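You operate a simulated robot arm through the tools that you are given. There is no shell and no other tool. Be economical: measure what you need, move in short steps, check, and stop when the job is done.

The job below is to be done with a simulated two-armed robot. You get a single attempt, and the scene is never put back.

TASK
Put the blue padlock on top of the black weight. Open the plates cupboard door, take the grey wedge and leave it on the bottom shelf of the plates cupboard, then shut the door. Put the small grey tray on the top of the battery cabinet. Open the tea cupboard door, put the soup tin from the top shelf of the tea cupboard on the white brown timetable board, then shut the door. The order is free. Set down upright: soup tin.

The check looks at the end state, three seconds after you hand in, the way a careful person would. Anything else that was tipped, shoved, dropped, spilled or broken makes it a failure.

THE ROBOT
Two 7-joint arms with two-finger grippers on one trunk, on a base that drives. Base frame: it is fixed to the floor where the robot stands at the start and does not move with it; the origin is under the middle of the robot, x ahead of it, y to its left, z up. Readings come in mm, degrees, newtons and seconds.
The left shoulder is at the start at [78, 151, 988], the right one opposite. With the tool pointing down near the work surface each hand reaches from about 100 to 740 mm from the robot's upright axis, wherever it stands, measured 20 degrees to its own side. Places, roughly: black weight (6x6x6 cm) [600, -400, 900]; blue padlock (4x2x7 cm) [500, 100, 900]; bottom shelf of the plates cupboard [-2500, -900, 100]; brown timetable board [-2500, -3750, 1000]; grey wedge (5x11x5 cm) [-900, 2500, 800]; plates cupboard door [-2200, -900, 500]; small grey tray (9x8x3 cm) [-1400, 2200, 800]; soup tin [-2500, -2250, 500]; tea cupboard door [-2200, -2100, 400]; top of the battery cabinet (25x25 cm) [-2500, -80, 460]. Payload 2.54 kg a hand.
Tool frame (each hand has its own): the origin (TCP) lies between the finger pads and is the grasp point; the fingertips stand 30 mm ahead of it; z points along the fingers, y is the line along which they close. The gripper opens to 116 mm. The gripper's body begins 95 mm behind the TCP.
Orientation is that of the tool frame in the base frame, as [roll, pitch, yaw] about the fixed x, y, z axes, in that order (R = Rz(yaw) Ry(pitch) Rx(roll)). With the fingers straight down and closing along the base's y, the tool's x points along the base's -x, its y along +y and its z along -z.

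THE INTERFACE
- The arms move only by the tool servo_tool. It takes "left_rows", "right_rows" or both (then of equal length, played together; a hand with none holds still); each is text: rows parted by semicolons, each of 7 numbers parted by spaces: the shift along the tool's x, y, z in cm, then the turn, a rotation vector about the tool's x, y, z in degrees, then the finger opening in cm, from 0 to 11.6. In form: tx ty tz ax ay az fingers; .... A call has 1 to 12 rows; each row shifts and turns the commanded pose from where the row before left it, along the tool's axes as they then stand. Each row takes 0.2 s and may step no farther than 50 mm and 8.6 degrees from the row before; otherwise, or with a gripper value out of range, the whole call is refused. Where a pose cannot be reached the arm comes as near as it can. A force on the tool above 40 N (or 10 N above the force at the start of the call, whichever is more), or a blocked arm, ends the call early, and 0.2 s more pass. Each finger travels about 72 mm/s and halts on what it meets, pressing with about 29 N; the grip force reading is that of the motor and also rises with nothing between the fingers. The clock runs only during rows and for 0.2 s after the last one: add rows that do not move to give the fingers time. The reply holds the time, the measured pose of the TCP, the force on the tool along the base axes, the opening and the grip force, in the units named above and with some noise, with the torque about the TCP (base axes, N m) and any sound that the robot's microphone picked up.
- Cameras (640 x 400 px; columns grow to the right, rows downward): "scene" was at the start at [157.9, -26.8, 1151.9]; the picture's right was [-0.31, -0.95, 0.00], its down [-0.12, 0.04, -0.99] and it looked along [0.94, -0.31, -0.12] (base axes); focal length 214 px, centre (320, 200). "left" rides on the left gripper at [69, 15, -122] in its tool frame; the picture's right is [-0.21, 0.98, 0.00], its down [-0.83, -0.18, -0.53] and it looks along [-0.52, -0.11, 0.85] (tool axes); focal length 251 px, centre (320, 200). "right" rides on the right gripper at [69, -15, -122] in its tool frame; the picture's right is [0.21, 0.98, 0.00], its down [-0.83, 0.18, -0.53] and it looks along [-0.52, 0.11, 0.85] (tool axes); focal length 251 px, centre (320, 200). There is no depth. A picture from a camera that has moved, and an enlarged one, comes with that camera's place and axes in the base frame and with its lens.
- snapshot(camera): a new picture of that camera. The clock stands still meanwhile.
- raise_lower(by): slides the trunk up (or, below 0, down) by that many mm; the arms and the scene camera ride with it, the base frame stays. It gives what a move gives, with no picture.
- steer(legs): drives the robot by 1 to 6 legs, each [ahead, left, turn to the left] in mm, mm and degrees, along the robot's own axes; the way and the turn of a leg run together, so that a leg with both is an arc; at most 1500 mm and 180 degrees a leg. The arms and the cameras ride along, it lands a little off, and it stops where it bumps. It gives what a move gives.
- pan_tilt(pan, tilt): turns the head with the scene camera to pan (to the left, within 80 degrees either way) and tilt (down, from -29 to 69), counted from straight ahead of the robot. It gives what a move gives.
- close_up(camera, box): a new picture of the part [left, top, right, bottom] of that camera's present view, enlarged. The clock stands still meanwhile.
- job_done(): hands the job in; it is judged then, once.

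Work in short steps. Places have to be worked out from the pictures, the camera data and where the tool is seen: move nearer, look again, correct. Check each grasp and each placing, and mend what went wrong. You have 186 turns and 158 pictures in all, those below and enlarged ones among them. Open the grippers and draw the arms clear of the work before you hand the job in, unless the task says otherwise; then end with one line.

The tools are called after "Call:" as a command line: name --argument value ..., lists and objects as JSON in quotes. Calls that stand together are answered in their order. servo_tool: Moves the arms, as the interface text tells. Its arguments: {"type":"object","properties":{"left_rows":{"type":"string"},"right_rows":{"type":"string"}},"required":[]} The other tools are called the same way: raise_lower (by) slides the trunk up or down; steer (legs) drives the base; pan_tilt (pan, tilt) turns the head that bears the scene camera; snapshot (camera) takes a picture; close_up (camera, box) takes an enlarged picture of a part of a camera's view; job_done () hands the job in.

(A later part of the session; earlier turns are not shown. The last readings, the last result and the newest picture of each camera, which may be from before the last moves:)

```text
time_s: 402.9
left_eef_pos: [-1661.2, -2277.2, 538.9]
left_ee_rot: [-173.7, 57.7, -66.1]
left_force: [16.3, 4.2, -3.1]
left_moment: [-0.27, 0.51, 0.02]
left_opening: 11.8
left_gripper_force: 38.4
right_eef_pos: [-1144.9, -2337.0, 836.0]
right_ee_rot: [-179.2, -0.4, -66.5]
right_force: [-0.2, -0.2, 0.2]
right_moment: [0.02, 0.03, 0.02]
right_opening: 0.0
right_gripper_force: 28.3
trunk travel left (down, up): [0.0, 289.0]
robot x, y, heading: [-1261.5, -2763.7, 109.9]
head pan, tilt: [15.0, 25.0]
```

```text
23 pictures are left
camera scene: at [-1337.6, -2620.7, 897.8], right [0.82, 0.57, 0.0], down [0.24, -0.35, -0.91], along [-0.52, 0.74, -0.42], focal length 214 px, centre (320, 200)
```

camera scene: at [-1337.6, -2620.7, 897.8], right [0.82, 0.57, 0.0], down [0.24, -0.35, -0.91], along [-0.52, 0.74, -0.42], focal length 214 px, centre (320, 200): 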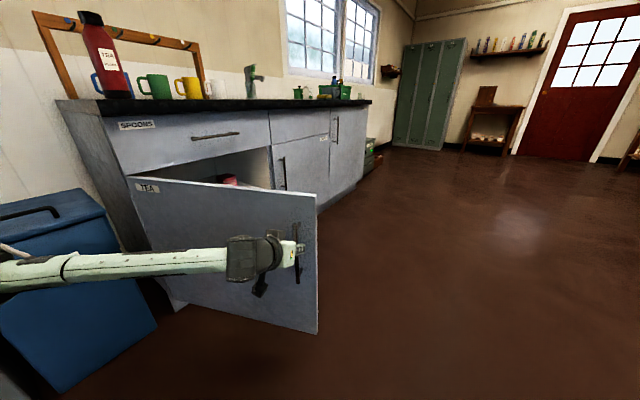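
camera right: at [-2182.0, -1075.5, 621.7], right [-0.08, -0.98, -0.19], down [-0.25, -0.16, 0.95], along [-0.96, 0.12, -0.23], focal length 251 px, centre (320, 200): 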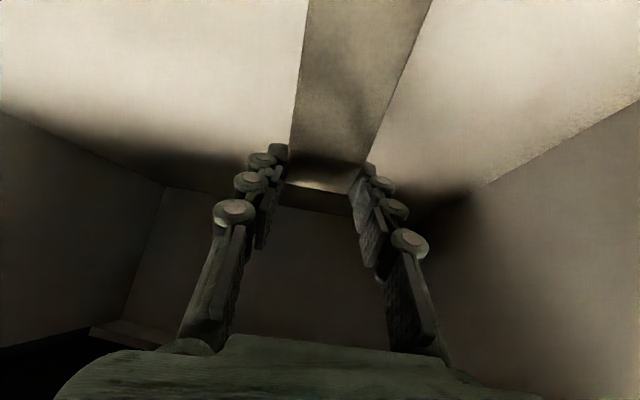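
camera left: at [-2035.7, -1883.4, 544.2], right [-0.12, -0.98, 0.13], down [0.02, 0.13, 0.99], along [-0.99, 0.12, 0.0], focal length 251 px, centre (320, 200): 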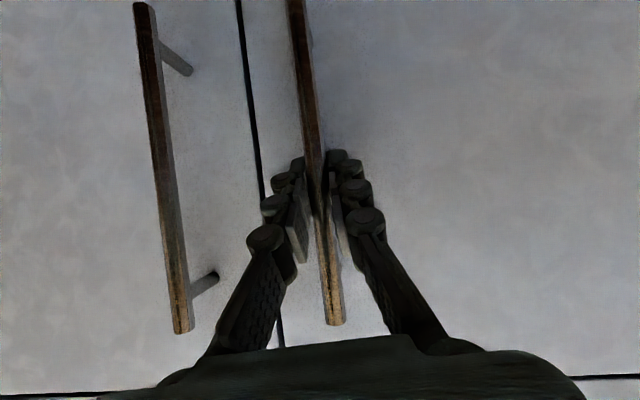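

About 72° open; elbow is well clear of the bin. I swing on to about 95–100°.

Call:
steer --legs '[[-136, 109, -10], [-136, 109, -10], [-70, 55, -5]]'

Call:
servo_tool --left_rows "0 0 0 0 0 0 3;0 0 0 0 0 0 6;0 0 0 0 0 0 8;0 0 0 0 0 0 8"

Call:
steer --legs '[[-200, 0, 0]]'

Call:
snapshot --camera "scene"

```text
time_s: 406.8
left_eef_pos: [-1640.3, -2528.1, 537.5]
left_ee_rot: [-173.2, 57.5, -91.5]
left_force: [28.3, -5.0, -4.8]
left_moment: [-0.24, 0.67, -0.01]
left_opening: 11.6
left_gripper_force: 38.0
right_eef_pos: [-1203.0, -2802.5, 836.6]
right_ee_rot: [-179.2, -0.3, -91.8]
right_force: [-0.9, -0.4, -0.4]
right_moment: [-0.02, -0.01, -0.03]
right_opening: 0.0
right_gripper_force: 28.6
trunk travel left (down, up): [0.0, 289.0]
robot x, y, heading: [-1492.7, -3130.6, 84.3]
head pan, tilt: [15.0, 25.0]
```

```text
time_s: 407.8
left_eef_pos: [-1641.8, -2527.9, 539.6]
left_ee_rot: [-173.1, 57.7, -91.4]
left_force: [0.0, -0.2, -0.1]
left_moment: [0.01, 0.03, 0.0]
left_opening: 80.2
left_gripper_force: 0.0
right_eef_pos: [-1204.2, -2801.7, 835.0]
right_ee_rot: [-179.1, -0.3, -91.8]
right_force: [0.3, -1.2, 0.7]
right_moment: [0.01, 0.02, -0.01]
right_opening: 0.1
right_gripper_force: 28.4
trunk travel left (down, up): [0.0, 289.0]
robot x, y, heading: [-1493.0, -3130.7, 84.6]
head pan, tilt: [15.0, 25.0]
```

```text
time_s: 409.4
left_eef_pos: [-1661.4, -2726.3, 538.8]
left_ee_rot: [-173.1, 57.7, -91.2]
left_force: [0.1, 0.3, 0.0]
left_moment: [-0.04, 0.02, -0.02]
left_opening: 80.2
left_gripper_force: 0.1
right_eef_pos: [-1223.2, -2997.8, 836.4]
right_ee_rot: [-179.2, -0.4, -91.6]
right_force: [0.1, 0.9, 0.6]
right_moment: [0.01, 0.02, -0.01]
right_opening: 0.0
right_gripper_force: 28.8
trunk travel left (down, up): [0.0, 289.0]
robot x, y, heading: [-1508.3, -3333.9, 84.7]
head pan, tilt: [15.0, 25.0]
```

```text
22 pictures are left
camera scene: at [-1518.9, -3172.0, 897.8], right [0.99, 0.17, 0.0], down [0.07, -0.42, -0.91], along [-0.15, 0.89, -0.42], focal length 214 px, centre (320, 200)
```

scene: 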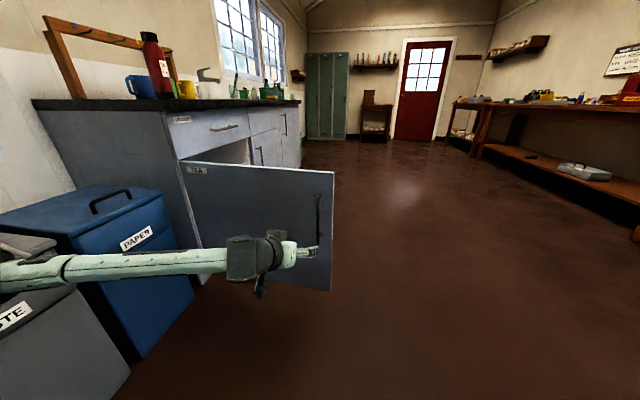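

Door is at about 97°. Before going round, I look toward the timetable board.

Call:
pan_tilt --pan 80 --tilt 8

Call:
steer --legs '[[-60, -250, 20]]'

Call:
snapshot --camera "scene"

```text
time_s: 410.7
left_eef_pos: [-1661.1, -2726.5, 538.0]
left_ee_rot: [-173.0, 57.7, -91.2]
left_force: [-0.4, 0.3, -0.2]
left_moment: [0.0, -0.02, 0.0]
left_opening: 79.8
left_gripper_force: 0.1
right_eef_pos: [-1223.3, -2997.9, 837.6]
right_ee_rot: [-179.2, -0.4, -91.6]
right_force: [0.0, -0.1, -0.8]
right_moment: [0.02, 0.04, 0.0]
right_opening: 0.0
right_gripper_force: 28.8
trunk travel left (down, up): [0.0, 289.0]
robot x, y, heading: [-1510.7, -3328.1, 84.9]
head pan, tilt: [80.0, 8.0]
```

```text
time_s: 413.8
left_eef_pos: [-1614.3, -2858.0, 538.9]
left_ee_rot: [-173.1, 57.8, -70.1]
left_force: [-0.7, 0.0, 0.9]
left_moment: [0.0, 0.02, -0.01]
left_opening: 80.3
left_gripper_force: 0.2
right_eef_pos: [-1109.0, -2953.0, 837.6]
right_ee_rot: [-179.1, -0.4, -70.5]
right_force: [-0.5, -0.7, 0.0]
right_moment: [0.0, -0.02, -0.03]
right_opening: 0.0
right_gripper_force: 28.7
trunk travel left (down, up): [0.0, 289.0]
robot x, y, heading: [-1254.3, -3369.9, 105.9]
head pan, tilt: [80.0, 8.0]
```

```text
21 pictures are left
camera scene: at [-1364.9, -3312.0, 925.4], right [-0.1, 0.99, 0.0], down [0.14, 0.01, -0.99], along [-0.98, -0.1, -0.14], focal length 214 px, centre (320, 200)
```

scene: 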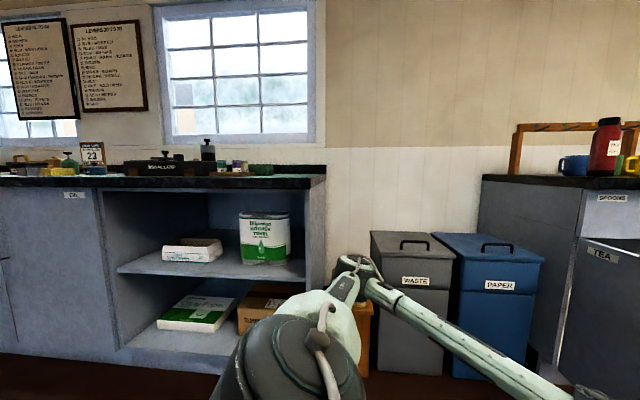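

The board lies on the left counter; I'll view it later with the trunk up. First the tin: I drive around the open door to the front of the tea cupboard.

Call:
steer --legs '[[0, -350, 0], [1300, -150, 0], [0, 0, 84]]'

Call:
pan_tilt --pan 10 --tilt 22

Call:
snapshot --camera "scene"

```text
time_s: 427.4
left_eef_pos: [-1669.3, -2275.0, 538.6]
left_ee_rot: [-173.1, 57.6, 11.1]
left_force: [-0.3, 0.0, 0.2]
left_moment: [-0.02, -0.02, 0.0]
left_opening: 79.9
left_gripper_force: 0.0
right_eef_pos: [-1497.7, -1787.9, 837.3]
right_ee_rot: [-179.1, -0.4, 10.7]
right_force: [0.4, 0.4, 0.1]
right_moment: [0.0, -0.01, 0.03]
right_opening: 0.0
right_gripper_force: 28.1
trunk travel left (down, up): [0.0, 289.0]
robot x, y, heading: [-1111.4, -1997.5, -172.7]
head pan, tilt: [80.0, 8.0]
```

```text
time_s: 428.8
left_eef_pos: [-1669.6, -2274.2, 538.5]
left_ee_rot: [-173.1, 57.7, 11.2]
left_force: [-0.6, 0.5, -0.2]
left_moment: [0.04, -0.01, -0.01]
left_opening: 80.1
left_gripper_force: 0.1
right_eef_pos: [-1498.4, -1788.3, 837.1]
right_ee_rot: [-179.0, -0.4, 10.9]
right_force: [-0.1, 0.1, 0.1]
right_moment: [0.04, -0.01, 0.0]
right_opening: 0.1
right_gripper_force: 28.3
trunk travel left (down, up): [0.0, 289.0]
robot x, y, heading: [-1107.7, -1998.8, -172.6]
head pan, tilt: [10.0, 22.0]
```

```text
20 pictures are left
camera scene: at [-1263.6, -2031.9, 902.7], right [-0.3, 0.95, 0.0], down [0.36, 0.11, -0.93], along [-0.89, -0.28, -0.37], focal length 214 px, centre (320, 200)
```

scene: 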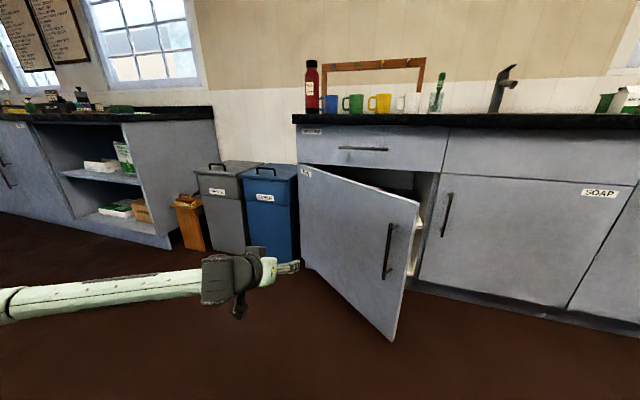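

The door has swung back to about 37° (possibly brushed or self-closing). I move to its open side, and look inside and at the door.

Call:
steer --legs '[[150, -330, 8]]'

Call:
snapshot --camera "scene"

```text
time_s: 432.5
left_eef_pos: [-1833.1, -2053.7, 539.9]
left_ee_rot: [-173.1, 57.8, 18.6]
left_force: [0.5, -0.2, -0.1]
left_moment: [-0.02, -0.01, -0.01]
left_opening: 79.8
left_gripper_force: 0.0
right_eef_pos: [-1725.8, -1549.6, 837.6]
right_ee_rot: [-179.1, -0.4, 18.3]
right_force: [-0.2, -0.4, 0.3]
right_moment: [0.01, -0.01, 0.04]
right_opening: 0.1
right_gripper_force: 28.0
trunk travel left (down, up): [0.0, 289.0]
robot x, y, heading: [-1311.2, -1709.1, -165.3]
head pan, tilt: [10.0, 22.0]
```

```text
19 pictures are left
camera scene: at [-1461.1, -1761.0, 902.7], right [-0.42, 0.91, 0.0], down [0.34, 0.16, -0.93], along [-0.84, -0.39, -0.37], focal length 214 px, centre (320, 200)
```

scene: 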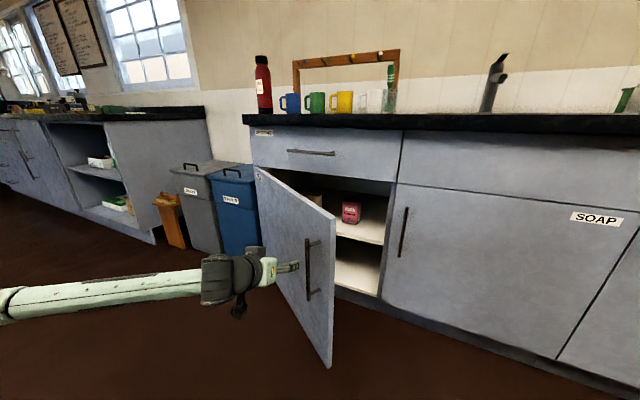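

Call:
close_up --camera "scene" --box '[290, 160, 410, 300]'

```text
2.86 times, centred on (350, 230) of scene
camera zoom: at [-1461.1, -1761.0, 902.7], right [-0.42, 0.91, 0.0], down [0.34, 0.16, -0.93], along [-0.84, -0.39, -0.37], focal length 613 px, centre (234, 114)
```

zoom: 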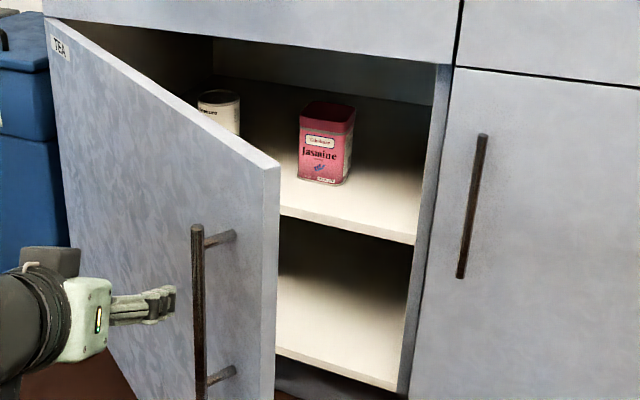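

The soup tin is the white can at about [-2410, -2230] on a shelf at z ≈ 420; a jasmine tin stands nearer at [-2338, -2005]. I'll push the door fully open from inside with the left hand top-down (forearm above the door's top edge at z 680). First I move right of the edge and reorient.

Call:
steer --legs '[[0, -310, 0]]'

Call:
servo_tool --left_rows "-3.4 0 -2.1 0 0 0 2;-3.4 0 -2.1 0 0 0 0;-3.4 0 -2.1 0 0 0 0;0 0 0 0 8.2 0 0;0 0 0 0 8.2 0 0;0 0 0 0 8.2 0 0;0 0 0 0 8.2 0 0;0 0 0 0 8.2 0 0;0 0 0 0 8.2 0 0;0 0 0 0 8.2 0 0;0 0 0 0 0 0 0"

Call:
snapshot --camera "scene"

```text
time_s: 436.1
left_eef_pos: [-1911.7, -1752.2, 538.8]
left_ee_rot: [-173.1, 57.6, 18.4]
left_force: [-0.4, 0.0, 0.3]
left_moment: [0.0, 0.03, 0.0]
left_opening: 79.8
left_gripper_force: 0.0
right_eef_pos: [-1803.0, -1249.3, 836.0]
right_ee_rot: [-179.0, -0.4, 18.0]
right_force: [-0.5, 0.7, -0.4]
right_moment: [-0.02, 0.0, -0.04]
right_opening: 0.2
right_gripper_force: 28.2
trunk travel left (down, up): [0.0, 289.0]
robot x, y, heading: [-1393.6, -1409.7, -165.7]
head pan, tilt: [10.0, 22.0]
```

```text
time_s: 438.5
left_eef_pos: [-1910.1, -1760.4, 656.5]
left_ee_rot: [-176.3, 0.3, 12.4]
left_force: [0.2, 0.3, 0.3]
left_moment: [0.01, 0.01, -0.03]
left_opening: 0.0
left_gripper_force: 28.5
right_eef_pos: [-1802.6, -1248.0, 837.4]
right_ee_rot: [-179.1, -0.4, 17.9]
right_force: [-0.4, 0.2, 0.0]
right_moment: [0.0, 0.03, -0.01]
right_opening: 0.1
right_gripper_force: 28.5
trunk travel left (down, up): [0.0, 289.0]
robot x, y, heading: [-1390.6, -1409.2, -165.5]
head pan, tilt: [10.0, 22.0]
```

```text
17 pictures are left
camera scene: at [-1538.9, -1461.8, 902.7], right [-0.41, 0.91, 0.0], down [0.34, 0.15, -0.93], along [-0.84, -0.38, -0.37], focal length 214 px, centre (320, 200)
```

scene: 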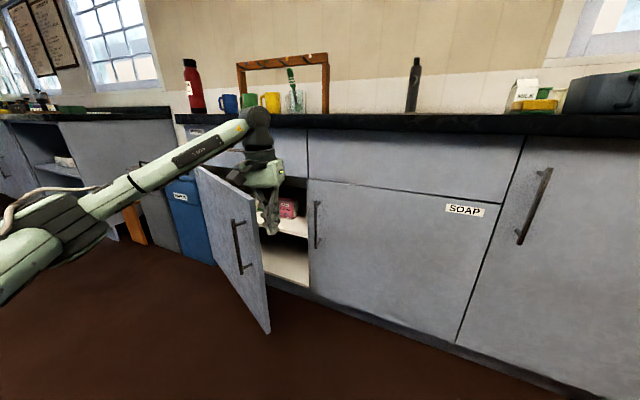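

The tea door is evidently self-closing (now ≈24°), so my arm must hold it while I fetch the tin, and it will shut itself after. I enter right of its edge and push it open by driving left.

Call:
servo_tool --left_rows "0 0 3.5 0 0 0 0"

Call:
steer --legs '[[105, 0, 0], [-60, 728, 0]]'

Call:
snapshot --camera "scene"

```text
time_s: 438.9
left_eef_pos: [-1909.4, -1758.5, 621.3]
left_ee_rot: [-176.2, 0.4, 12.5]
left_force: [0.4, -0.2, 0.1]
left_moment: [-0.02, -0.01, -0.02]
left_opening: 0.0
left_gripper_force: 28.3
right_eef_pos: [-1802.6, -1248.8, 836.3]
right_ee_rot: [-179.1, -0.4, 18.0]
right_force: [0.0, -0.3, -1.1]
right_moment: [-0.02, -0.02, -0.04]
right_opening: 0.0
right_gripper_force: 28.1
trunk travel left (down, up): [0.0, 289.0]
robot x, y, heading: [-1391.2, -1405.7, -165.7]
head pan, tilt: [10.0, 22.0]
```

```text
time_s: 447.1
left_eef_pos: [-1779.0, -2476.7, 621.5]
left_ee_rot: [-176.3, 0.5, 12.3]
left_force: [0.0, -0.4, 0.0]
left_moment: [0.04, 0.0, -0.01]
left_opening: 0.0
left_gripper_force: 28.1
right_eef_pos: [-1669.2, -1968.5, 837.6]
right_ee_rot: [-179.1, -0.4, 17.6]
right_force: [-0.2, 0.3, -1.2]
right_moment: [0.04, 0.0, -0.02]
right_opening: 0.0
right_gripper_force: 28.8
trunk travel left (down, up): [0.0, 289.0]
robot x, y, heading: [-1257.9, -2130.9, -166.0]
head pan, tilt: [10.0, 22.0]
```

```text
16 pictures are left
camera scene: at [-1406.5, -2182.4, 902.7], right [-0.41, 0.91, 0.0], down [0.34, 0.15, -0.93], along [-0.85, -0.38, -0.37], focal length 214 px, centre (320, 200)
```

scene: 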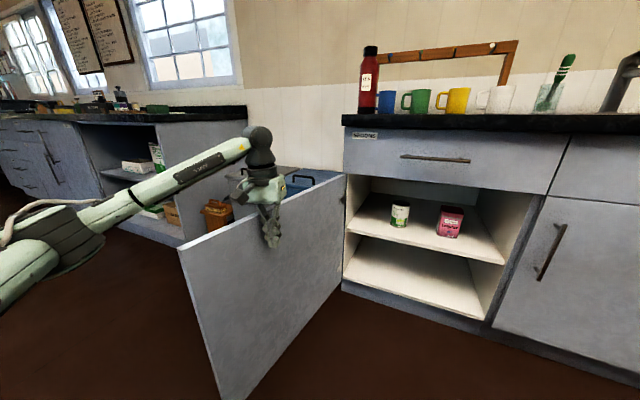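

Door is pushed to its stop; tin at about [-2378, -2205], z 415–513, jasmine tin 200 mm to its right. I drive to a standoff (heading 210°) and immediately bring the left hand low, tilted and open, so the arm is inside the door when it drifts closed.

Call:
steer --legs '[[110, -596, 16]]'

Call:
servo_tool --left_rows "-1.5 -2.5 3.5 0 0 0 3;-1.5 -2.5 3.5 0 0 0 6;-1.5 -2.5 3.5 0 0 0 10;-1.5 -2.5 3.5 0 0 0 10;0 0 0 0 -8.2 0 10;0 0 0 0 -8.2 0 10;0 0 0 0 -8.2 0 10;0 0 0 0 -8.2 0 10;0 0 0 0 -8.2 0 10;0 0 0 0 -8.2 0 10;0 0 0 0 -8.2 0 10"

Call:
snapshot --camera "scene"

```text
time_s: 453.4
left_eef_pos: [-1991.4, -2096.9, 622.1]
left_ee_rot: [-176.3, 0.5, 28.3]
left_force: [0.4, 0.4, 0.5]
left_moment: [-0.03, -0.01, 0.02]
left_opening: 0.0
left_gripper_force: 28.6
right_eef_pos: [-2025.5, -1577.5, 836.1]
right_ee_rot: [-179.1, -0.4, 33.8]
right_force: [0.1, 0.3, -0.6]
right_moment: [0.02, -0.01, 0.03]
right_opening: 0.0
right_gripper_force: 28.2
trunk travel left (down, up): [0.0, 289.0]
robot x, y, heading: [-1587.6, -1616.8, -149.7]
head pan, tilt: [10.0, 22.0]
```

```text
time_s: 455.8
left_eef_pos: [-2102.1, -2009.2, 487.7]
left_ee_rot: [-171.4, 56.0, 34.0]
left_force: [1.0, 0.4, -0.8]
left_moment: [-0.03, 0.06, -0.03]
left_opening: 100.0
left_gripper_force: 0.1
left hand out of reach, approached as far as the arm can: row 11
right_eef_pos: [-2025.3, -1578.5, 836.8]
right_ee_rot: [-179.1, -0.4, 33.9]
right_force: [0.5, 0.1, -0.9]
right_moment: [0.07, 0.04, 0.04]
right_opening: 0.0
right_gripper_force: 28.4
trunk travel left (down, up): [0.0, 289.0]
robot x, y, heading: [-1583.7, -1621.0, -149.8]
head pan, tilt: [10.0, 22.0]
```

```text
15 pictures are left
camera scene: at [-1713.7, -1711.4, 902.7], right [-0.64, 0.76, 0.0], down [0.29, 0.24, -0.93], along [-0.71, -0.6, -0.37], focal length 214 px, centre (320, 200)
```

scene: 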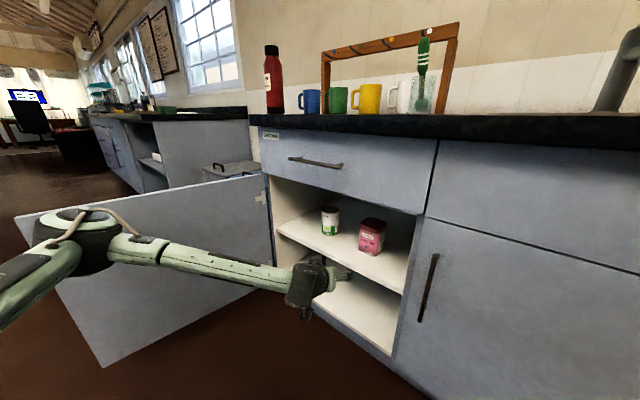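

The door is open with the arm inside it. I level the hand's roll and drive to a pre-grasp pose ahead of the tin.

Call:
servo_tool --left_rows "0 0 0 0 0 5.8 10;0 0 0 0 0 0 10"

Call:
steer --legs '[[210, 47, 0]]'

Call:
snapshot --camera "left"

```text
time_s: 456.4
left_eef_pos: [-2096.6, -2030.6, 487.3]
left_ee_rot: [177.6, 58.0, 23.2]
left_force: [0.9, 1.0, -0.2]
left_moment: [0.01, 0.02, 0.02]
left_opening: 100.0
left_gripper_force: 0.0
right_eef_pos: [-2026.0, -1577.8, 836.1]
right_ee_rot: [-179.1, -0.4, 33.8]
right_force: [-0.5, 0.4, 0.6]
right_moment: [-0.02, 0.0, -0.02]
right_opening: 0.0
right_gripper_force: 28.1
trunk travel left (down, up): [0.0, 289.0]
robot x, y, heading: [-1586.1, -1618.2, -149.8]
head pan, tilt: [10.0, 22.0]
```

```text
time_s: 458.1
left_eef_pos: [-2250.1, -2170.8, 490.1]
left_ee_rot: [177.7, 58.0, 23.1]
left_force: [-0.7, -0.3, -0.5]
left_moment: [0.01, 0.02, 0.01]
left_opening: 100.0
left_gripper_force: 0.1
right_eef_pos: [-2169.5, -1717.2, 838.0]
right_ee_rot: [-178.9, -1.1, 34.3]
right_force: [9.9, 0.8, 8.0]
right_moment: [-0.03, 0.73, -0.06]
right_opening: 0.0
right_gripper_force: 28.2
trunk travel left (down, up): [0.0, 289.0]
robot x, y, heading: [-1739.7, -1759.3, -150.0]
head pan, tilt: [10.0, 22.0]
stopped in leg 1: the force on the tool passed its limit at 88 N (the readings are from after the stop); the commanded pose is now the measured one
```

```text
14 pictures are left
camera left: at [-2115.5, -2125.2, 496.0], right [0.31, -0.93, 0.2], down [-0.07, 0.19, 0.98], along [-0.95, -0.32, -0.01], focal length 251 px, centre (320, 200)
```

left: 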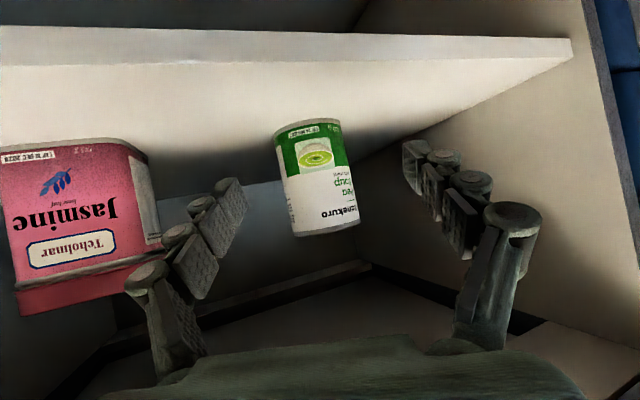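

The right hand bumped the counter edge, so I pull it back. The left camera confirms the tin at about [-2376, -2210]; I correct laterally and advance onto it.

Call:
servo_tool --right_rows "4 0 0 0 0 0 0;4 0 0 0 0 0 0;4 0 -2 0 0 0 0;0 0 0 0 0 0 0;0 0 0 0 0 0 0" --left_rows "0 -1.75 0 0 0 0 10;-1.9 0 3.5 0 0 0 10;-1.9 0 3.9 0 0 0 10;-1.8 0 3.6 0 0 0 10;0 0 0 0 0 0 10"

Call:
snapshot --camera "left"

```text
time_s: 459.3
left_eef_pos: [-2366.4, -2206.7, 473.2]
left_ee_rot: [177.8, 57.9, 23.2]
left_force: [0.1, 0.1, -0.6]
left_moment: [0.02, 0.03, -0.01]
left_opening: 100.2
left_gripper_force: 0.1
right_eef_pos: [-2071.9, -1651.9, 857.4]
right_ee_rot: [-179.0, -1.3, 34.4]
right_force: [-0.2, 0.0, 0.3]
right_moment: [-0.02, 0.02, 0.0]
right_opening: 0.0
right_gripper_force: 28.6
trunk travel left (down, up): [0.0, 289.0]
robot x, y, heading: [-1738.5, -1757.7, -149.7]
head pan, tilt: [10.0, 22.0]
```

```text
13 pictures are left
camera left: at [-2232.4, -2161.8, 480.8], right [0.31, -0.93, 0.2], down [-0.07, 0.19, 0.98], along [-0.95, -0.32, -0.01], focal length 251 px, centre (320, 200)
```

left: 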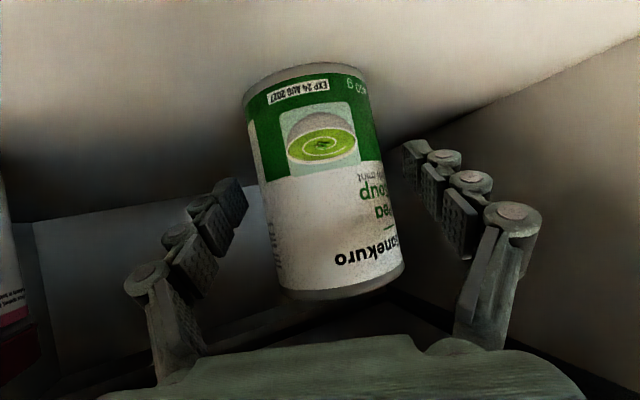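

The tin is between the fingers. Close and lift slightly.

Call:
servo_tool --left_rows "0 0 0 0 0 0 8;0 0 0 0 0 0 6;0 0 0 0 0 0 5;0 0 0 0 0 0 5;0 0 0 0 0 0 5;-0.85 0 -0.53 0 0 0 5;-1.7 0 -1.06 0 0 0 5;0 0 0 0 0 0 5"

Call:
snapshot --camera "left"

```text
time_s: 461.1
left_eef_pos: [-2368.6, -2205.5, 505.9]
left_ee_rot: [177.7, 57.8, 23.1]
left_force: [-0.5, -0.5, -3.8]
left_moment: [0.06, -0.07, 0.02]
left_opening: 73.6
left_gripper_force: 29.1
right_eef_pos: [-2071.9, -1652.5, 857.4]
right_ee_rot: [-179.0, -1.4, 34.3]
right_force: [-0.1, 0.0, 1.0]
right_moment: [-0.02, -0.04, -0.01]
right_opening: 0.1
right_gripper_force: 28.5
trunk travel left (down, up): [0.0, 289.0]
robot x, y, heading: [-1741.1, -1761.4, -149.9]
head pan, tilt: [10.0, 22.0]
```

```text
12 pictures are left
camera left: at [-2235.0, -2161.0, 513.3], right [0.31, -0.93, 0.2], down [-0.07, 0.19, 0.98], along [-0.95, -0.32, -0.01], focal length 251 px, centre (320, 200)
```

left: 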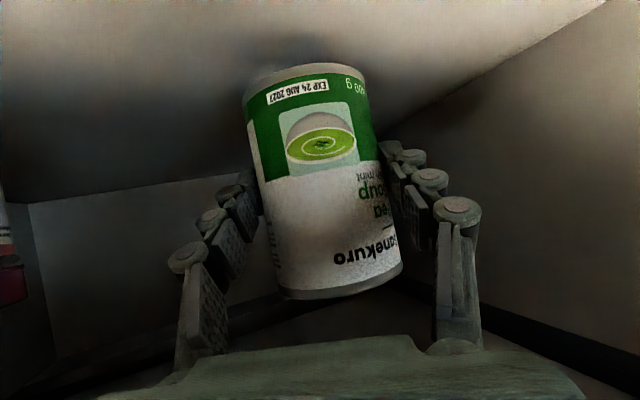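

Tin held (73.6 mm). I back straight out and clear of the door's swing.

Call:
steer --legs '[[-350, 0, 0], [-350, 0, 0]]'

Call:
snapshot --camera "scene"

```text
time_s: 465.2
left_eef_pos: [-1777.1, -1852.4, 506.8]
left_ee_rot: [177.7, 57.9, 22.2]
left_force: [0.6, 0.8, -4.6]
left_moment: [0.04, -0.05, 0.01]
left_opening: 74.0
left_gripper_force: 28.4
right_eef_pos: [-1472.6, -1302.5, 857.1]
right_ee_rot: [-178.8, -1.4, 33.4]
right_force: [0.3, 0.1, -1.1]
right_moment: [0.0, 0.0, -0.01]
right_opening: 0.1
right_gripper_force: 28.6
trunk travel left (down, up): [0.0, 289.0]
robot x, y, heading: [-1142.6, -1420.2, -150.9]
head pan, tilt: [10.0, 22.0]
```

```text
11 pictures are left
camera scene: at [-1270.4, -1506.7, 902.6], right [-0.63, 0.78, 0.0], down [0.29, 0.24, -0.93], along [-0.72, -0.59, -0.38], focal length 214 px, centre (320, 200)
```

scene: 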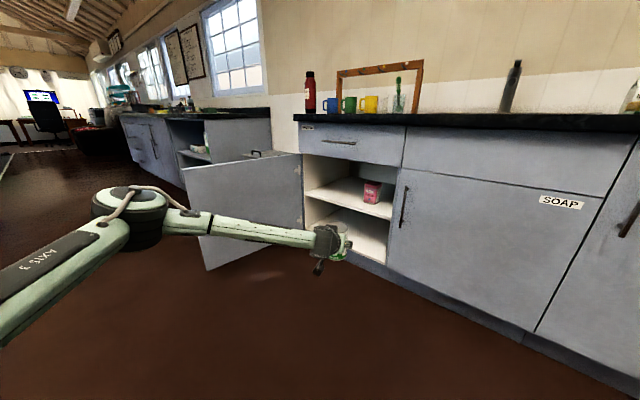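

The door stays open by itself at ~99° (my forearm had dragged it earlier), so I'll close it after placing the tin. I raise the trunk and drive past the door to the timetable board's counter.

Call:
raise_lower --by 285

Call:
steer --legs '[[-200, 0, 0], [-260, 0, -29], [0, 1200, 0], [0, 950, 0]]'

Call:
pan_tilt --pan 0 --tilt 15

Call:
snapshot --camera "scene"

```text
time_s: 468.1
left_eef_pos: [-1778.1, -1852.4, 791.3]
left_ee_rot: [177.7, 57.8, 22.2]
left_force: [-0.5, 0.7, -4.4]
left_moment: [-0.01, -0.05, -0.01]
left_opening: 73.6
left_gripper_force: 28.5
right_eef_pos: [-1472.8, -1304.0, 1142.2]
right_ee_rot: [-178.9, -1.4, 33.4]
right_force: [-0.3, 0.8, -0.8]
right_moment: [0.01, 0.06, 0.01]
right_opening: 0.0
right_gripper_force: 28.4
trunk travel left (down, up): [-285.0, 4.0]
robot x, y, heading: [-1142.1, -1418.3, -150.7]
head pan, tilt: [10.0, 22.0]
```

```text
time_s: 491.6
left_eef_pos: [-1374.9, -3524.2, 790.9]
left_ee_rot: [177.7, 57.8, -3.0]
left_force: [-0.5, 0.4, -3.8]
left_moment: [-0.03, -0.04, 0.01]
left_opening: 73.6
left_gripper_force: 28.9
right_eef_pos: [-864.2, -3157.9, 1142.1]
right_ee_rot: [-179.0, -1.5, 8.1]
right_force: [0.9, -0.2, 0.6]
right_moment: [0.01, 0.01, -0.02]
right_opening: 0.0
right_gripper_force: 28.6
trunk travel left (down, up): [-285.0, 4.0]
robot x, y, heading: [-613.8, -3401.7, -176.2]
head pan, tilt: [10.0, 22.0]
```

```text
time_s: 492.4
left_eef_pos: [-1375.0, -3523.8, 789.8]
left_ee_rot: [177.8, 57.8, -3.1]
left_force: [-0.2, -0.1, -4.8]
left_moment: [0.0, -0.04, -0.03]
left_opening: 73.8
left_gripper_force: 28.8
right_eef_pos: [-864.2, -3157.5, 1142.5]
right_ee_rot: [-179.0, -1.4, 8.1]
right_force: [-0.2, -0.4, 0.0]
right_moment: [-0.01, 0.02, 0.03]
right_opening: 0.1
right_gripper_force: 27.8
trunk travel left (down, up): [-285.0, 4.0]
robot x, y, heading: [-611.7, -3403.3, -176.2]
head pan, tilt: [0.0, 15.0]
```

```text
10 pictures are left
camera scene: at [-772.5, -3411.0, 1198.9], right [-0.07, 1.0, 0.0], down [0.26, 0.02, -0.97], along [-0.96, -0.07, -0.26], focal length 214 px, centre (320, 200)
```

scene: 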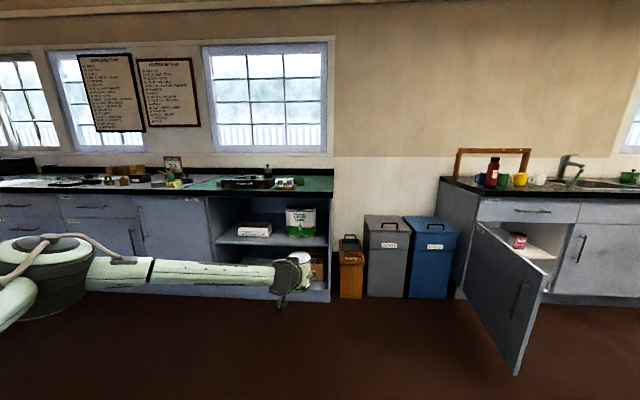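

Call:
close_up --camera "scene" --box '[80, 140, 340, 210]'

```text
2.46 times, centred on (210, 175) of scene
camera zoom: at [-772.5, -3411.0, 1198.9], right [-0.07, 1.0, 0.0], down [0.26, 0.02, -0.97], along [-0.96, -0.07, -0.26], focal length 528 px, centre (591, 262)
```

zoom: 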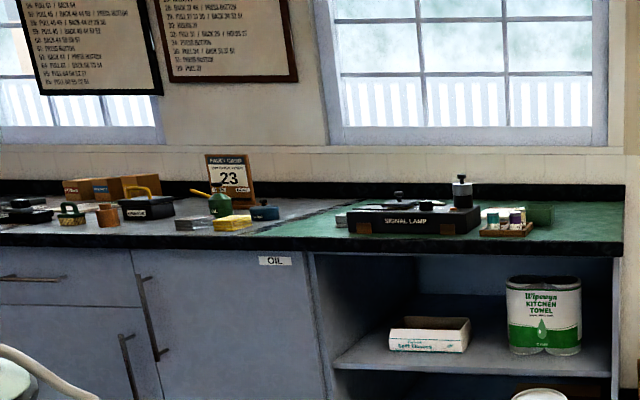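

The board isn't identifiable from here. I raise the tin well above counter height and drive closer.

Call:
servo_tool --left_rows "-3.8 0 -2.4 0 0 0 5;-3.8 0 -2.4 0 0 0 5;-3.8 0 -2.4 0 0 0 5;-3.8 0 -2.4 0 0 0 5;-3.8 0 -2.4 0 0 0 5;-3.8 0 -2.4 0 0 0 5;-3.8 0 -2.4 0 0 0 5"

Call:
steer --legs '[[700, 100, -3.8]]'

Call:
pan_tilt --pan 5 --tilt 20

Call:
snapshot --camera "scene"

```text
time_s: 494.0
left_eef_pos: [-1373.5, -3513.2, 1104.9]
left_ee_rot: [177.6, 57.8, -3.1]
left_force: [0.3, 0.6, -4.8]
left_moment: [0.0, -0.04, 0.05]
left_opening: 73.5
left_gripper_force: 29.0
right_eef_pos: [-863.9, -3156.6, 1141.8]
right_ee_rot: [-178.9, -1.3, 8.1]
right_force: [0.4, -0.4, 0.2]
right_moment: [-0.02, 0.0, 0.0]
right_opening: 0.0
right_gripper_force: 28.3
trunk travel left (down, up): [-285.0, 4.0]
robot x, y, heading: [-609.0, -3400.6, -176.1]
head pan, tilt: [0.0, 15.0]
```

```text
time_s: 497.9
left_eef_pos: [-2094.4, -3591.4, 1103.2]
left_ee_rot: [177.7, 57.7, -6.6]
left_force: [-1.3, -0.3, -4.9]
left_moment: [0.0, -0.08, -0.04]
left_opening: 73.4
left_gripper_force: 28.4
right_eef_pos: [-1562.5, -3268.4, 1142.7]
right_ee_rot: [-179.0, -1.4, 4.5]
right_force: [-0.5, 0.2, -0.1]
right_moment: [-0.02, -0.04, 0.0]
right_opening: 0.0
right_gripper_force: 28.8
trunk travel left (down, up): [-285.0, 4.0]
robot x, y, heading: [-1329.1, -3531.2, -179.3]
head pan, tilt: [0.0, 15.0]
```

```text
time_s: 498.6
left_eef_pos: [-2095.2, -3591.1, 1103.9]
left_ee_rot: [177.8, 57.8, -6.7]
left_force: [0.0, 0.4, -5.3]
left_moment: [-0.01, -0.06, 0.01]
left_opening: 73.6
left_gripper_force: 29.5
right_eef_pos: [-1562.7, -3268.7, 1143.5]
right_ee_rot: [-178.9, -1.5, 4.5]
right_force: [-1.5, 0.3, -0.2]
right_moment: [0.0, 0.0, 0.01]
right_opening: 0.1
right_gripper_force: 28.3
trunk travel left (down, up): [-285.0, 4.0]
robot x, y, heading: [-1326.2, -3528.3, -179.9]
head pan, tilt: [5.0, 20.0]
```

```text
8 pictures are left
camera scene: at [-1487.1, -3535.0, 1190.8], right [-0.09, 1.0, 0.0], down [0.34, 0.03, -0.94], along [-0.94, -0.09, -0.34], focal length 214 px, centre (320, 200)
```

scene: 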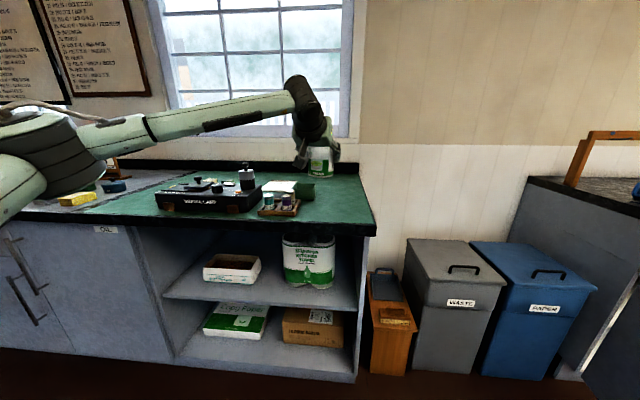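

Call:
close_up --camera "scene" --box '[150, 150, 390, 240]'

```text
2.67 times, centred on (270, 195) of scene
camera zoom: at [-1487.1, -3535.0, 1190.8], right [-0.09, 1.0, 0.0], down [0.34, 0.03, -0.94], along [-0.94, -0.09, -0.34], focal length 572 px, centre (453, 213)
```

zoom: 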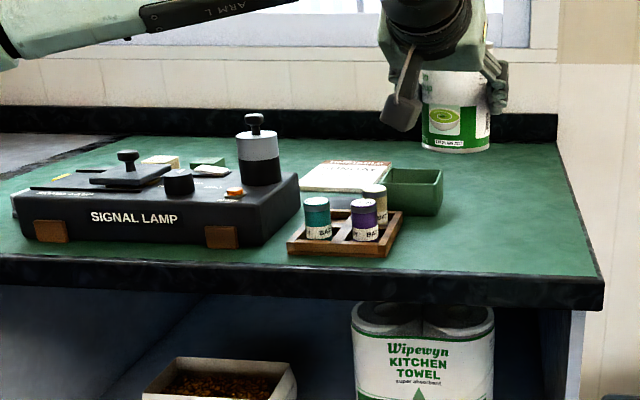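

Counter top is z ≈ 903 with its front at x ≈ -2080. A white board with a brown heading lies behind the small rack, near [-2465, -3810]. I go closer for a steeper look.

Call:
steer --legs '[[300, 40, 0]]'

Call:
pan_tilt --pan 12 --tilt 30

Call:
close_up --camera "scene" --box '[160, 80, 400, 230]'

```text
time_s: 500.6
left_eef_pos: [-2395.3, -3628.7, 1103.3]
left_ee_rot: [177.6, 57.8, -6.7]
left_force: [-0.4, 0.6, -5.3]
left_moment: [-0.02, -0.08, 0.0]
left_opening: 73.7
left_gripper_force: 29.0
right_eef_pos: [-1862.3, -3307.6, 1142.5]
right_ee_rot: [-178.9, -1.4, 4.4]
right_force: [-0.6, -0.7, 0.4]
right_moment: [-0.01, -0.01, -0.03]
right_opening: 0.0
right_gripper_force: 29.5
trunk travel left (down, up): [-285.0, 4.0]
robot x, y, heading: [-1627.9, -3567.4, -179.6]
head pan, tilt: [5.0, 20.0]
```

```text
time_s: 501.4
left_eef_pos: [-2394.3, -3630.8, 1103.3]
left_ee_rot: [177.7, 57.8, -6.8]
left_force: [-0.9, -0.4, -4.5]
left_moment: [-0.01, -0.1, 0.0]
left_opening: 73.2
left_gripper_force: 29.5
right_eef_pos: [-1861.2, -3307.6, 1142.6]
right_ee_rot: [-178.9, -1.3, 4.4]
right_force: [-0.4, -0.7, -0.1]
right_moment: [-0.01, 0.02, -0.03]
right_opening: 0.0
right_gripper_force: 28.5
trunk travel left (down, up): [-285.0, 4.0]
robot x, y, heading: [-1628.1, -3570.2, -179.7]
head pan, tilt: [12.0, 30.0]
```

```text
2.67 times, centred on (280, 155) of scene
camera zoom: at [-1782.1, -3585.6, 1174.8], right [-0.21, 0.98, 0.0], down [0.49, 0.1, -0.87], along [-0.85, -0.18, -0.5], focal length 572 px, centre (427, 320)
```

zoom: 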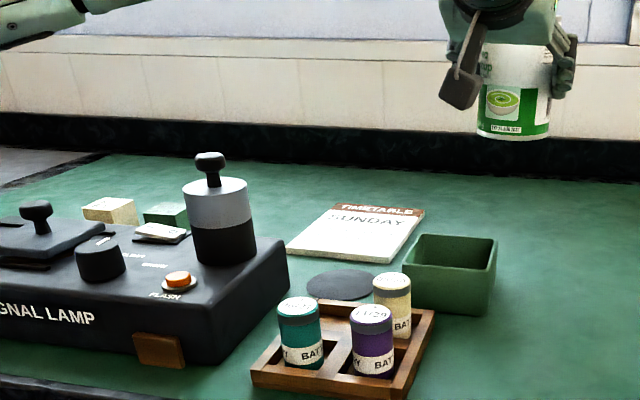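

The "TIMETABLE" board lies flat: x -2350…-2517, y -3740…-3877, top ≈ z 913. I rotate the robot 15° left (so the forearm avoids the signal lamp) bringing the tin over the board.

Call:
steer --legs '[[65, -47, 15.2]]'

```text
time_s: 502.7
left_eef_pos: [-2423.1, -3790.3, 1103.0]
left_ee_rot: [177.8, 57.8, 8.2]
left_force: [-0.1, -0.3, -5.2]
left_moment: [0.02, -0.05, -0.02]
left_opening: 73.8
left_gripper_force: 29.1
right_eef_pos: [-1992.7, -3339.8, 1141.0]
right_ee_rot: [-178.9, -1.3, 19.5]
right_force: [-0.4, 0.8, 0.1]
right_moment: [-0.03, -0.06, -0.01]
right_opening: 0.0
right_gripper_force: 28.6
trunk travel left (down, up): [-285.0, 4.0]
robot x, y, heading: [-1699.7, -3531.8, -164.9]
head pan, tilt: [12.0, 30.0]
```

Tin is above the board. I lower most of the way.

Call:
servo_tool --left_rows "0 0.9 0 0 0 0 5;3.8 0 2.4 0 0 0 5;3.8 0 2.4 0 0 0 5;1.3 0 0.8 0 0 0 5;0 0 0 0 0 0 5"

Call:
close_up --camera "scene" --box '[160, 80, 400, 230]'

```text
time_s: 503.9
left_eef_pos: [-2419.6, -3798.2, 998.0]
left_ee_rot: [177.7, 57.8, 8.2]
left_force: [-0.5, -0.2, -4.6]
left_moment: [0.03, -0.07, -0.01]
left_opening: 73.6
left_gripper_force: 28.8
right_eef_pos: [-1993.2, -3339.8, 1143.0]
right_ee_rot: [-178.9, -1.3, 19.6]
right_force: [0.3, 0.3, 0.9]
right_moment: [-0.03, -0.01, 0.02]
right_opening: 0.1
right_gripper_force: 28.1
trunk travel left (down, up): [-285.0, 4.0]
robot x, y, heading: [-1701.7, -3526.0, -164.5]
head pan, tilt: [12.0, 30.0]
```

```text
2.67 times, centred on (280, 155) of scene
camera zoom: at [-1843.4, -3588.2, 1174.8], right [-0.46, 0.89, 0.0], down [0.45, 0.23, -0.87], along [-0.77, -0.4, -0.5], focal length 572 px, centre (427, 320)
```

zoom: 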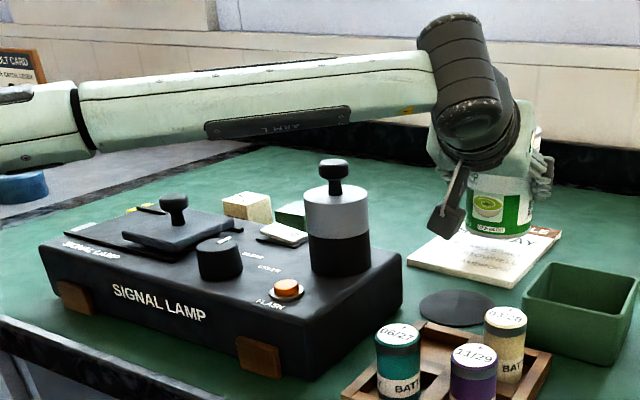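

Well positioned over the board. I lower to contact gently.

Call:
servo_tool --left_rows "1.5 0 0.95 0 0 0 5;0.5 0 0.32 0 0 0 5;0 0 0 0 0 0 5"

Call:
servo_tool --left_rows "0.25 0 0.16 0 0 0 5;0 0 0 0 0 0 5"

```text
time_s: 504.7
left_eef_pos: [-2419.0, -3799.4, 973.8]
left_ee_rot: [177.7, 57.8, 8.2]
left_force: [-0.2, -0.2, -3.7]
left_moment: [-0.02, -0.01, -0.01]
left_opening: 73.7
left_gripper_force: 28.5
right_eef_pos: [-1993.5, -3341.2, 1142.1]
right_ee_rot: [-178.8, -1.3, 19.5]
right_force: [1.3, 0.1, 1.0]
right_moment: [-0.04, -0.01, 0.0]
right_opening: 0.0
right_gripper_force: 29.1
trunk travel left (down, up): [-285.0, 4.0]
robot x, y, heading: [-1696.4, -3532.0, -165.1]
head pan, tilt: [12.0, 30.0]
```

```text
time_s: 505.3
left_eef_pos: [-2420.3, -3801.8, 971.4]
left_ee_rot: [177.7, 57.7, 8.2]
left_force: [0.5, 0.0, -3.5]
left_moment: [0.06, -0.06, -0.03]
left_opening: 73.6
left_gripper_force: 28.9
right_eef_pos: [-1993.0, -3341.1, 1142.5]
right_ee_rot: [-179.0, -1.3, 19.5]
right_force: [0.3, -0.9, -0.2]
right_moment: [0.0, -0.02, 0.01]
right_opening: 0.0
right_gripper_force: 28.6
trunk travel left (down, up): [-285.0, 4.0]
robot x, y, heading: [-1700.5, -3530.2, -165.0]
head pan, tilt: [12.0, 30.0]
```

No contact yet; I continue in 3 mm steps.

Call:
servo_tool --left_rows "0.25 0 0.16 0 0 0 5;0.17 0 0.1 0 0 0 5;0 0 0 0 0 0 5"

```text
time_s: 506.1
left_eef_pos: [-2421.8, -3801.8, 970.9]
left_ee_rot: [177.7, 58.0, 8.2]
left_force: [-1.9, -1.6, 1.7]
left_moment: [0.15, 0.15, 0.09]
left_opening: 73.5
left_gripper_force: 29.6
right_eef_pos: [-1992.6, -3339.6, 1143.8]
right_ee_rot: [-178.9, -1.3, 19.5]
right_force: [0.1, 0.0, -0.3]
right_moment: [0.03, -0.01, 0.02]
right_opening: 0.0
right_gripper_force: 28.3
trunk travel left (down, up): [-285.0, 4.0]
robot x, y, heading: [-1698.6, -3531.8, -164.5]
head pan, tilt: [12.0, 30.0]
```

Contact begins. One more millimetre, then open and withdraw along the tool axis.

Call:
servo_tool --left_rows "0.15 0 0.1 0 0 0 5;0 0 0 0 0 0 7.6;0 0 0 0 0 0 9;0 0 0 0 0 0 10;0 0 0 0 0 0 10;0 0 -2 0 0 0 10;0 0 -3 0 0 0 10;0 0 -4 0 0 0 10;0 0 -4 0 0 0 10"

Call:
close_up --camera "scene" --box '[260, 80, 420, 200]'

```text
time_s: 508.1
left_eef_pos: [-2313.4, -3782.1, 1032.0]
left_ee_rot: [177.6, 57.8, 8.3]
left_force: [-0.1, -0.6, 0.1]
left_moment: [-0.01, 0.0, 0.0]
left_opening: 100.1
left_gripper_force: 0.1
right_eef_pos: [-1991.3, -3341.8, 1143.0]
right_ee_rot: [-178.9, -1.2, 19.5]
right_force: [0.3, -0.2, 0.5]
right_moment: [-0.02, -0.01, 0.01]
right_opening: 0.0
right_gripper_force: 28.6
trunk travel left (down, up): [-285.0, 4.0]
robot x, y, heading: [-1698.6, -3526.9, -164.7]
head pan, tilt: [12.0, 30.0]
```

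```text
3.33 times, centred on (340, 140) of scene
camera zoom: at [-1842.6, -3587.9, 1174.9], right [-0.46, 0.89, 0.0], down [0.44, 0.23, -0.87], along [-0.77, -0.4, -0.5], focal length 715 px, centre (253, 400)
```

zoom: 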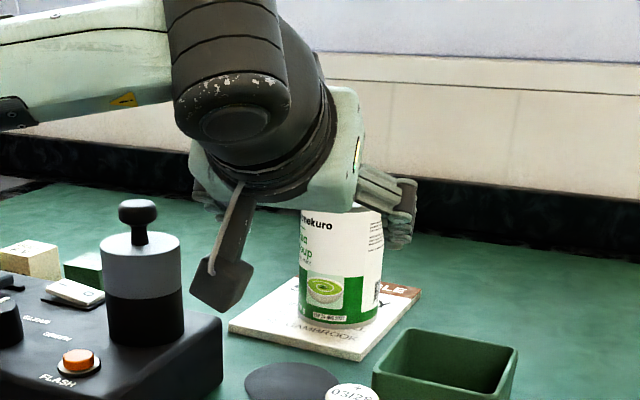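

The tin stands upright on the timetable board. I lift the hand clear, back off, and prepare to shut the tea door: turn to heading 80°, trunk down, left fingers closed and lowered.

Call:
servo_tool --left_rows "-3.8 0 -2.4 0 0 0 10;-3.8 0 -2.4 0 0 0 10;-3.8 0 -2.4 0 0 0 6"

Call:
steer --legs '[[-450, 0, 0], [0, 0, -115.3]]'

Call:
raise_lower --by -285

Call:
servo_tool --left_rows "3.8 0 2.4 0 0 0 3;3.8 0 2.4 0 0 0 0;3.8 0 2.4 0 0 0 0;3.8 0 2.4 0 0 0 0;3.8 0 2.4 0 0 0 0;3.8 0 2.4 0 0 0 0;3.8 0 2.4 0 0 0 0"

```text
time_s: 508.9
left_eef_pos: [-2314.7, -3777.0, 1168.5]
left_ee_rot: [177.5, 57.7, 8.2]
left_force: [-0.7, -0.8, 1.1]
left_moment: [0.01, -0.01, -0.04]
left_opening: 59.9
left_gripper_force: 0.0
right_eef_pos: [-1992.8, -3341.2, 1142.1]
right_ee_rot: [-179.1, -1.3, 19.5]
right_force: [0.4, -0.1, 0.4]
right_moment: [-0.04, 0.02, 0.02]
right_opening: 0.2
right_gripper_force: 28.9
trunk travel left (down, up): [-285.0, 4.0]
robot x, y, heading: [-1700.2, -3528.5, -164.8]
head pan, tilt: [12.0, 30.0]
```

```text
time_s: 516.5
left_eef_pos: [-1228.2, -2750.3, 1167.9]
left_ee_rot: [177.7, 57.8, -107.3]
left_force: [-0.3, 0.4, -0.3]
left_moment: [-0.01, 0.04, -0.01]
left_opening: 60.0
left_gripper_force: 0.1
right_eef_pos: [-970.8, -3229.6, 1142.6]
right_ee_rot: [-178.8, -1.3, -96.0]
right_force: [-0.7, -0.7, -0.7]
right_moment: [-0.01, 0.0, 0.06]
right_opening: 0.4
right_gripper_force: 29.1
trunk travel left (down, up): [-285.0, 4.0]
robot x, y, heading: [-1269.0, -3411.5, 79.8]
head pan, tilt: [12.0, 30.0]
```

```text
time_s: 519.4
left_eef_pos: [-1228.6, -2751.1, 884.0]
left_ee_rot: [177.7, 57.7, -107.1]
left_force: [-0.3, 0.8, 0.3]
left_moment: [0.02, -0.03, 0.02]
left_opening: 60.0
left_gripper_force: 0.0
right_eef_pos: [-971.0, -3229.4, 856.2]
right_ee_rot: [-178.9, -1.3, -96.0]
right_force: [-0.1, 0.1, -0.4]
right_moment: [-0.02, 0.02, -0.01]
right_opening: 0.0
right_gripper_force: 29.0
trunk travel left (down, up): [0.0, 289.0]
robot x, y, heading: [-1268.3, -3411.7, 79.7]
head pan, tilt: [12.0, 30.0]
```

```text
time_s: 521.0
left_eef_pos: [-1230.9, -2749.7, 567.6]
left_ee_rot: [177.7, 57.9, -107.3]
left_force: [0.4, -0.1, 0.9]
left_moment: [-0.02, 0.0, -0.02]
left_opening: 0.0
left_gripper_force: 28.5
right_eef_pos: [-971.5, -3229.7, 857.8]
right_ee_rot: [-178.8, -1.3, -96.0]
right_force: [0.4, -0.7, 0.1]
right_moment: [0.02, -0.04, -0.01]
right_opening: 0.0
right_gripper_force: 28.2
trunk travel left (down, up): [0.0, 289.0]
robot x, y, heading: [-1271.3, -3413.1, 79.5]
head pan, tilt: [12.0, 30.0]
```

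Now I slide left to face the door's outer side, advance to contact, and swing it shut around its hinge.

Call:
steer --legs '[[0, 505, 0], [105, 0, 0], [126, -143, 12], [126, -143, 12], [126, -143, 12]]'

Call:
pan_tilt --pan 15 --tilt 22

Call:
snapshot --camera "scene"

```text
time_s: 532.1
left_eef_pos: [-1746.4, -2240.9, 567.4]
left_ee_rot: [177.6, 57.8, -71.4]
left_force: [-0.3, 0.0, 0.0]
left_moment: [-0.02, -0.02, -0.02]
left_opening: 0.2
left_gripper_force: 28.5
right_eef_pos: [-1255.2, -2479.2, 858.6]
right_ee_rot: [-178.8, -1.3, -60.2]
right_force: [-0.1, -0.1, 1.0]
right_moment: [-0.02, 0.01, -0.02]
right_opening: 0.1
right_gripper_force: 29.1
trunk travel left (down, up): [0.0, 289.0]
robot x, y, heading: [-1389.8, -2800.2, 115.3]
head pan, tilt: [12.0, 30.0]
```

```text
time_s: 532.8
left_eef_pos: [-1745.9, -2241.1, 567.8]
left_ee_rot: [177.7, 57.8, -71.4]
left_force: [0.0, -0.8, 0.3]
left_moment: [0.02, 0.0, 0.0]
left_opening: 0.2
left_gripper_force: 28.5
right_eef_pos: [-1255.4, -2478.2, 857.7]
right_ee_rot: [-178.9, -1.4, -60.2]
right_force: [-0.3, 0.1, 0.2]
right_moment: [0.0, -0.01, 0.02]
right_opening: 0.0
right_gripper_force: 28.8
trunk travel left (down, up): [0.0, 289.0]
robot x, y, heading: [-1390.3, -2801.6, 115.6]
head pan, tilt: [15.0, 22.0]
```

```text
3 pictures are left
camera scene: at [-1476.7, -2667.9, 902.6], right [0.76, 0.65, 0.0], down [0.24, -0.28, -0.93], along [-0.6, 0.7, -0.38], focal length 214 px, centre (320, 200)
```

scene: 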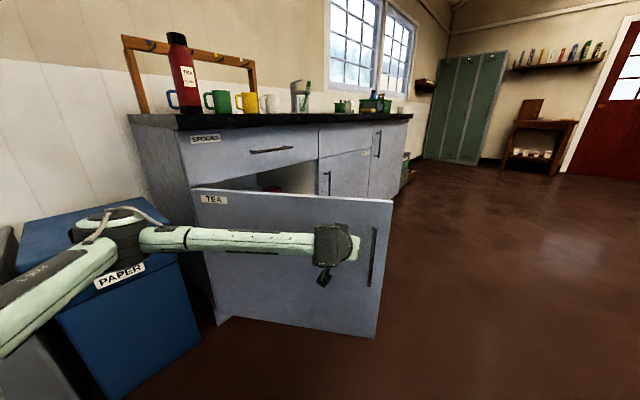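

Working (≈64°). I continue until shut.

Call:
steer --legs '[[126, -143, 12], [126, -143, 12], [126, -143, 12], [126, -143, 12]]'

Call:
steer --legs '[[126, -143, 12], [60, -40, 4]]'

```text
time_s: 539.7
left_eef_pos: [-2062.1, -1955.6, 567.3]
left_ee_rot: [177.7, 57.9, -22.9]
left_force: [-0.2, 0.1, 0.9]
left_moment: [-0.04, 0.0, 0.0]
left_opening: 0.0
left_gripper_force: 27.8
right_eef_pos: [-1557.5, -1745.7, 857.1]
right_ee_rot: [-178.9, -1.3, -11.7]
right_force: [0.5, -1.6, -0.2]
right_moment: [0.0, -0.03, -0.03]
right_opening: 0.0
right_gripper_force: 28.6
trunk travel left (down, up): [0.0, 289.0]
robot x, y, heading: [-1405.1, -2062.2, 164.0]
head pan, tilt: [15.0, 22.0]
```

```text
time_s: 542.1
left_eef_pos: [-2187.7, -1932.9, 568.3]
left_ee_rot: [177.7, 57.6, -9.7]
left_force: [5.5, -1.8, 1.9]
left_moment: [-0.06, 0.04, 0.1]
left_opening: 0.0
left_gripper_force: 28.8
right_eef_pos: [-1749.8, -1613.8, 856.7]
right_ee_rot: [-178.9, -1.3, 1.6]
right_force: [0.8, 0.7, -1.2]
right_moment: [-0.01, 0.0, 0.01]
right_opening: 0.0
right_gripper_force: 29.0
trunk travel left (down, up): [0.0, 289.0]
robot x, y, heading: [-1530.3, -1884.4, 177.5]
head pan, tilt: [15.0, 22.0]
stopped in leg 2: the force on the tool passed its limit at 83 N (the readings are from after the stop); the commanded pose is now the measured one
```

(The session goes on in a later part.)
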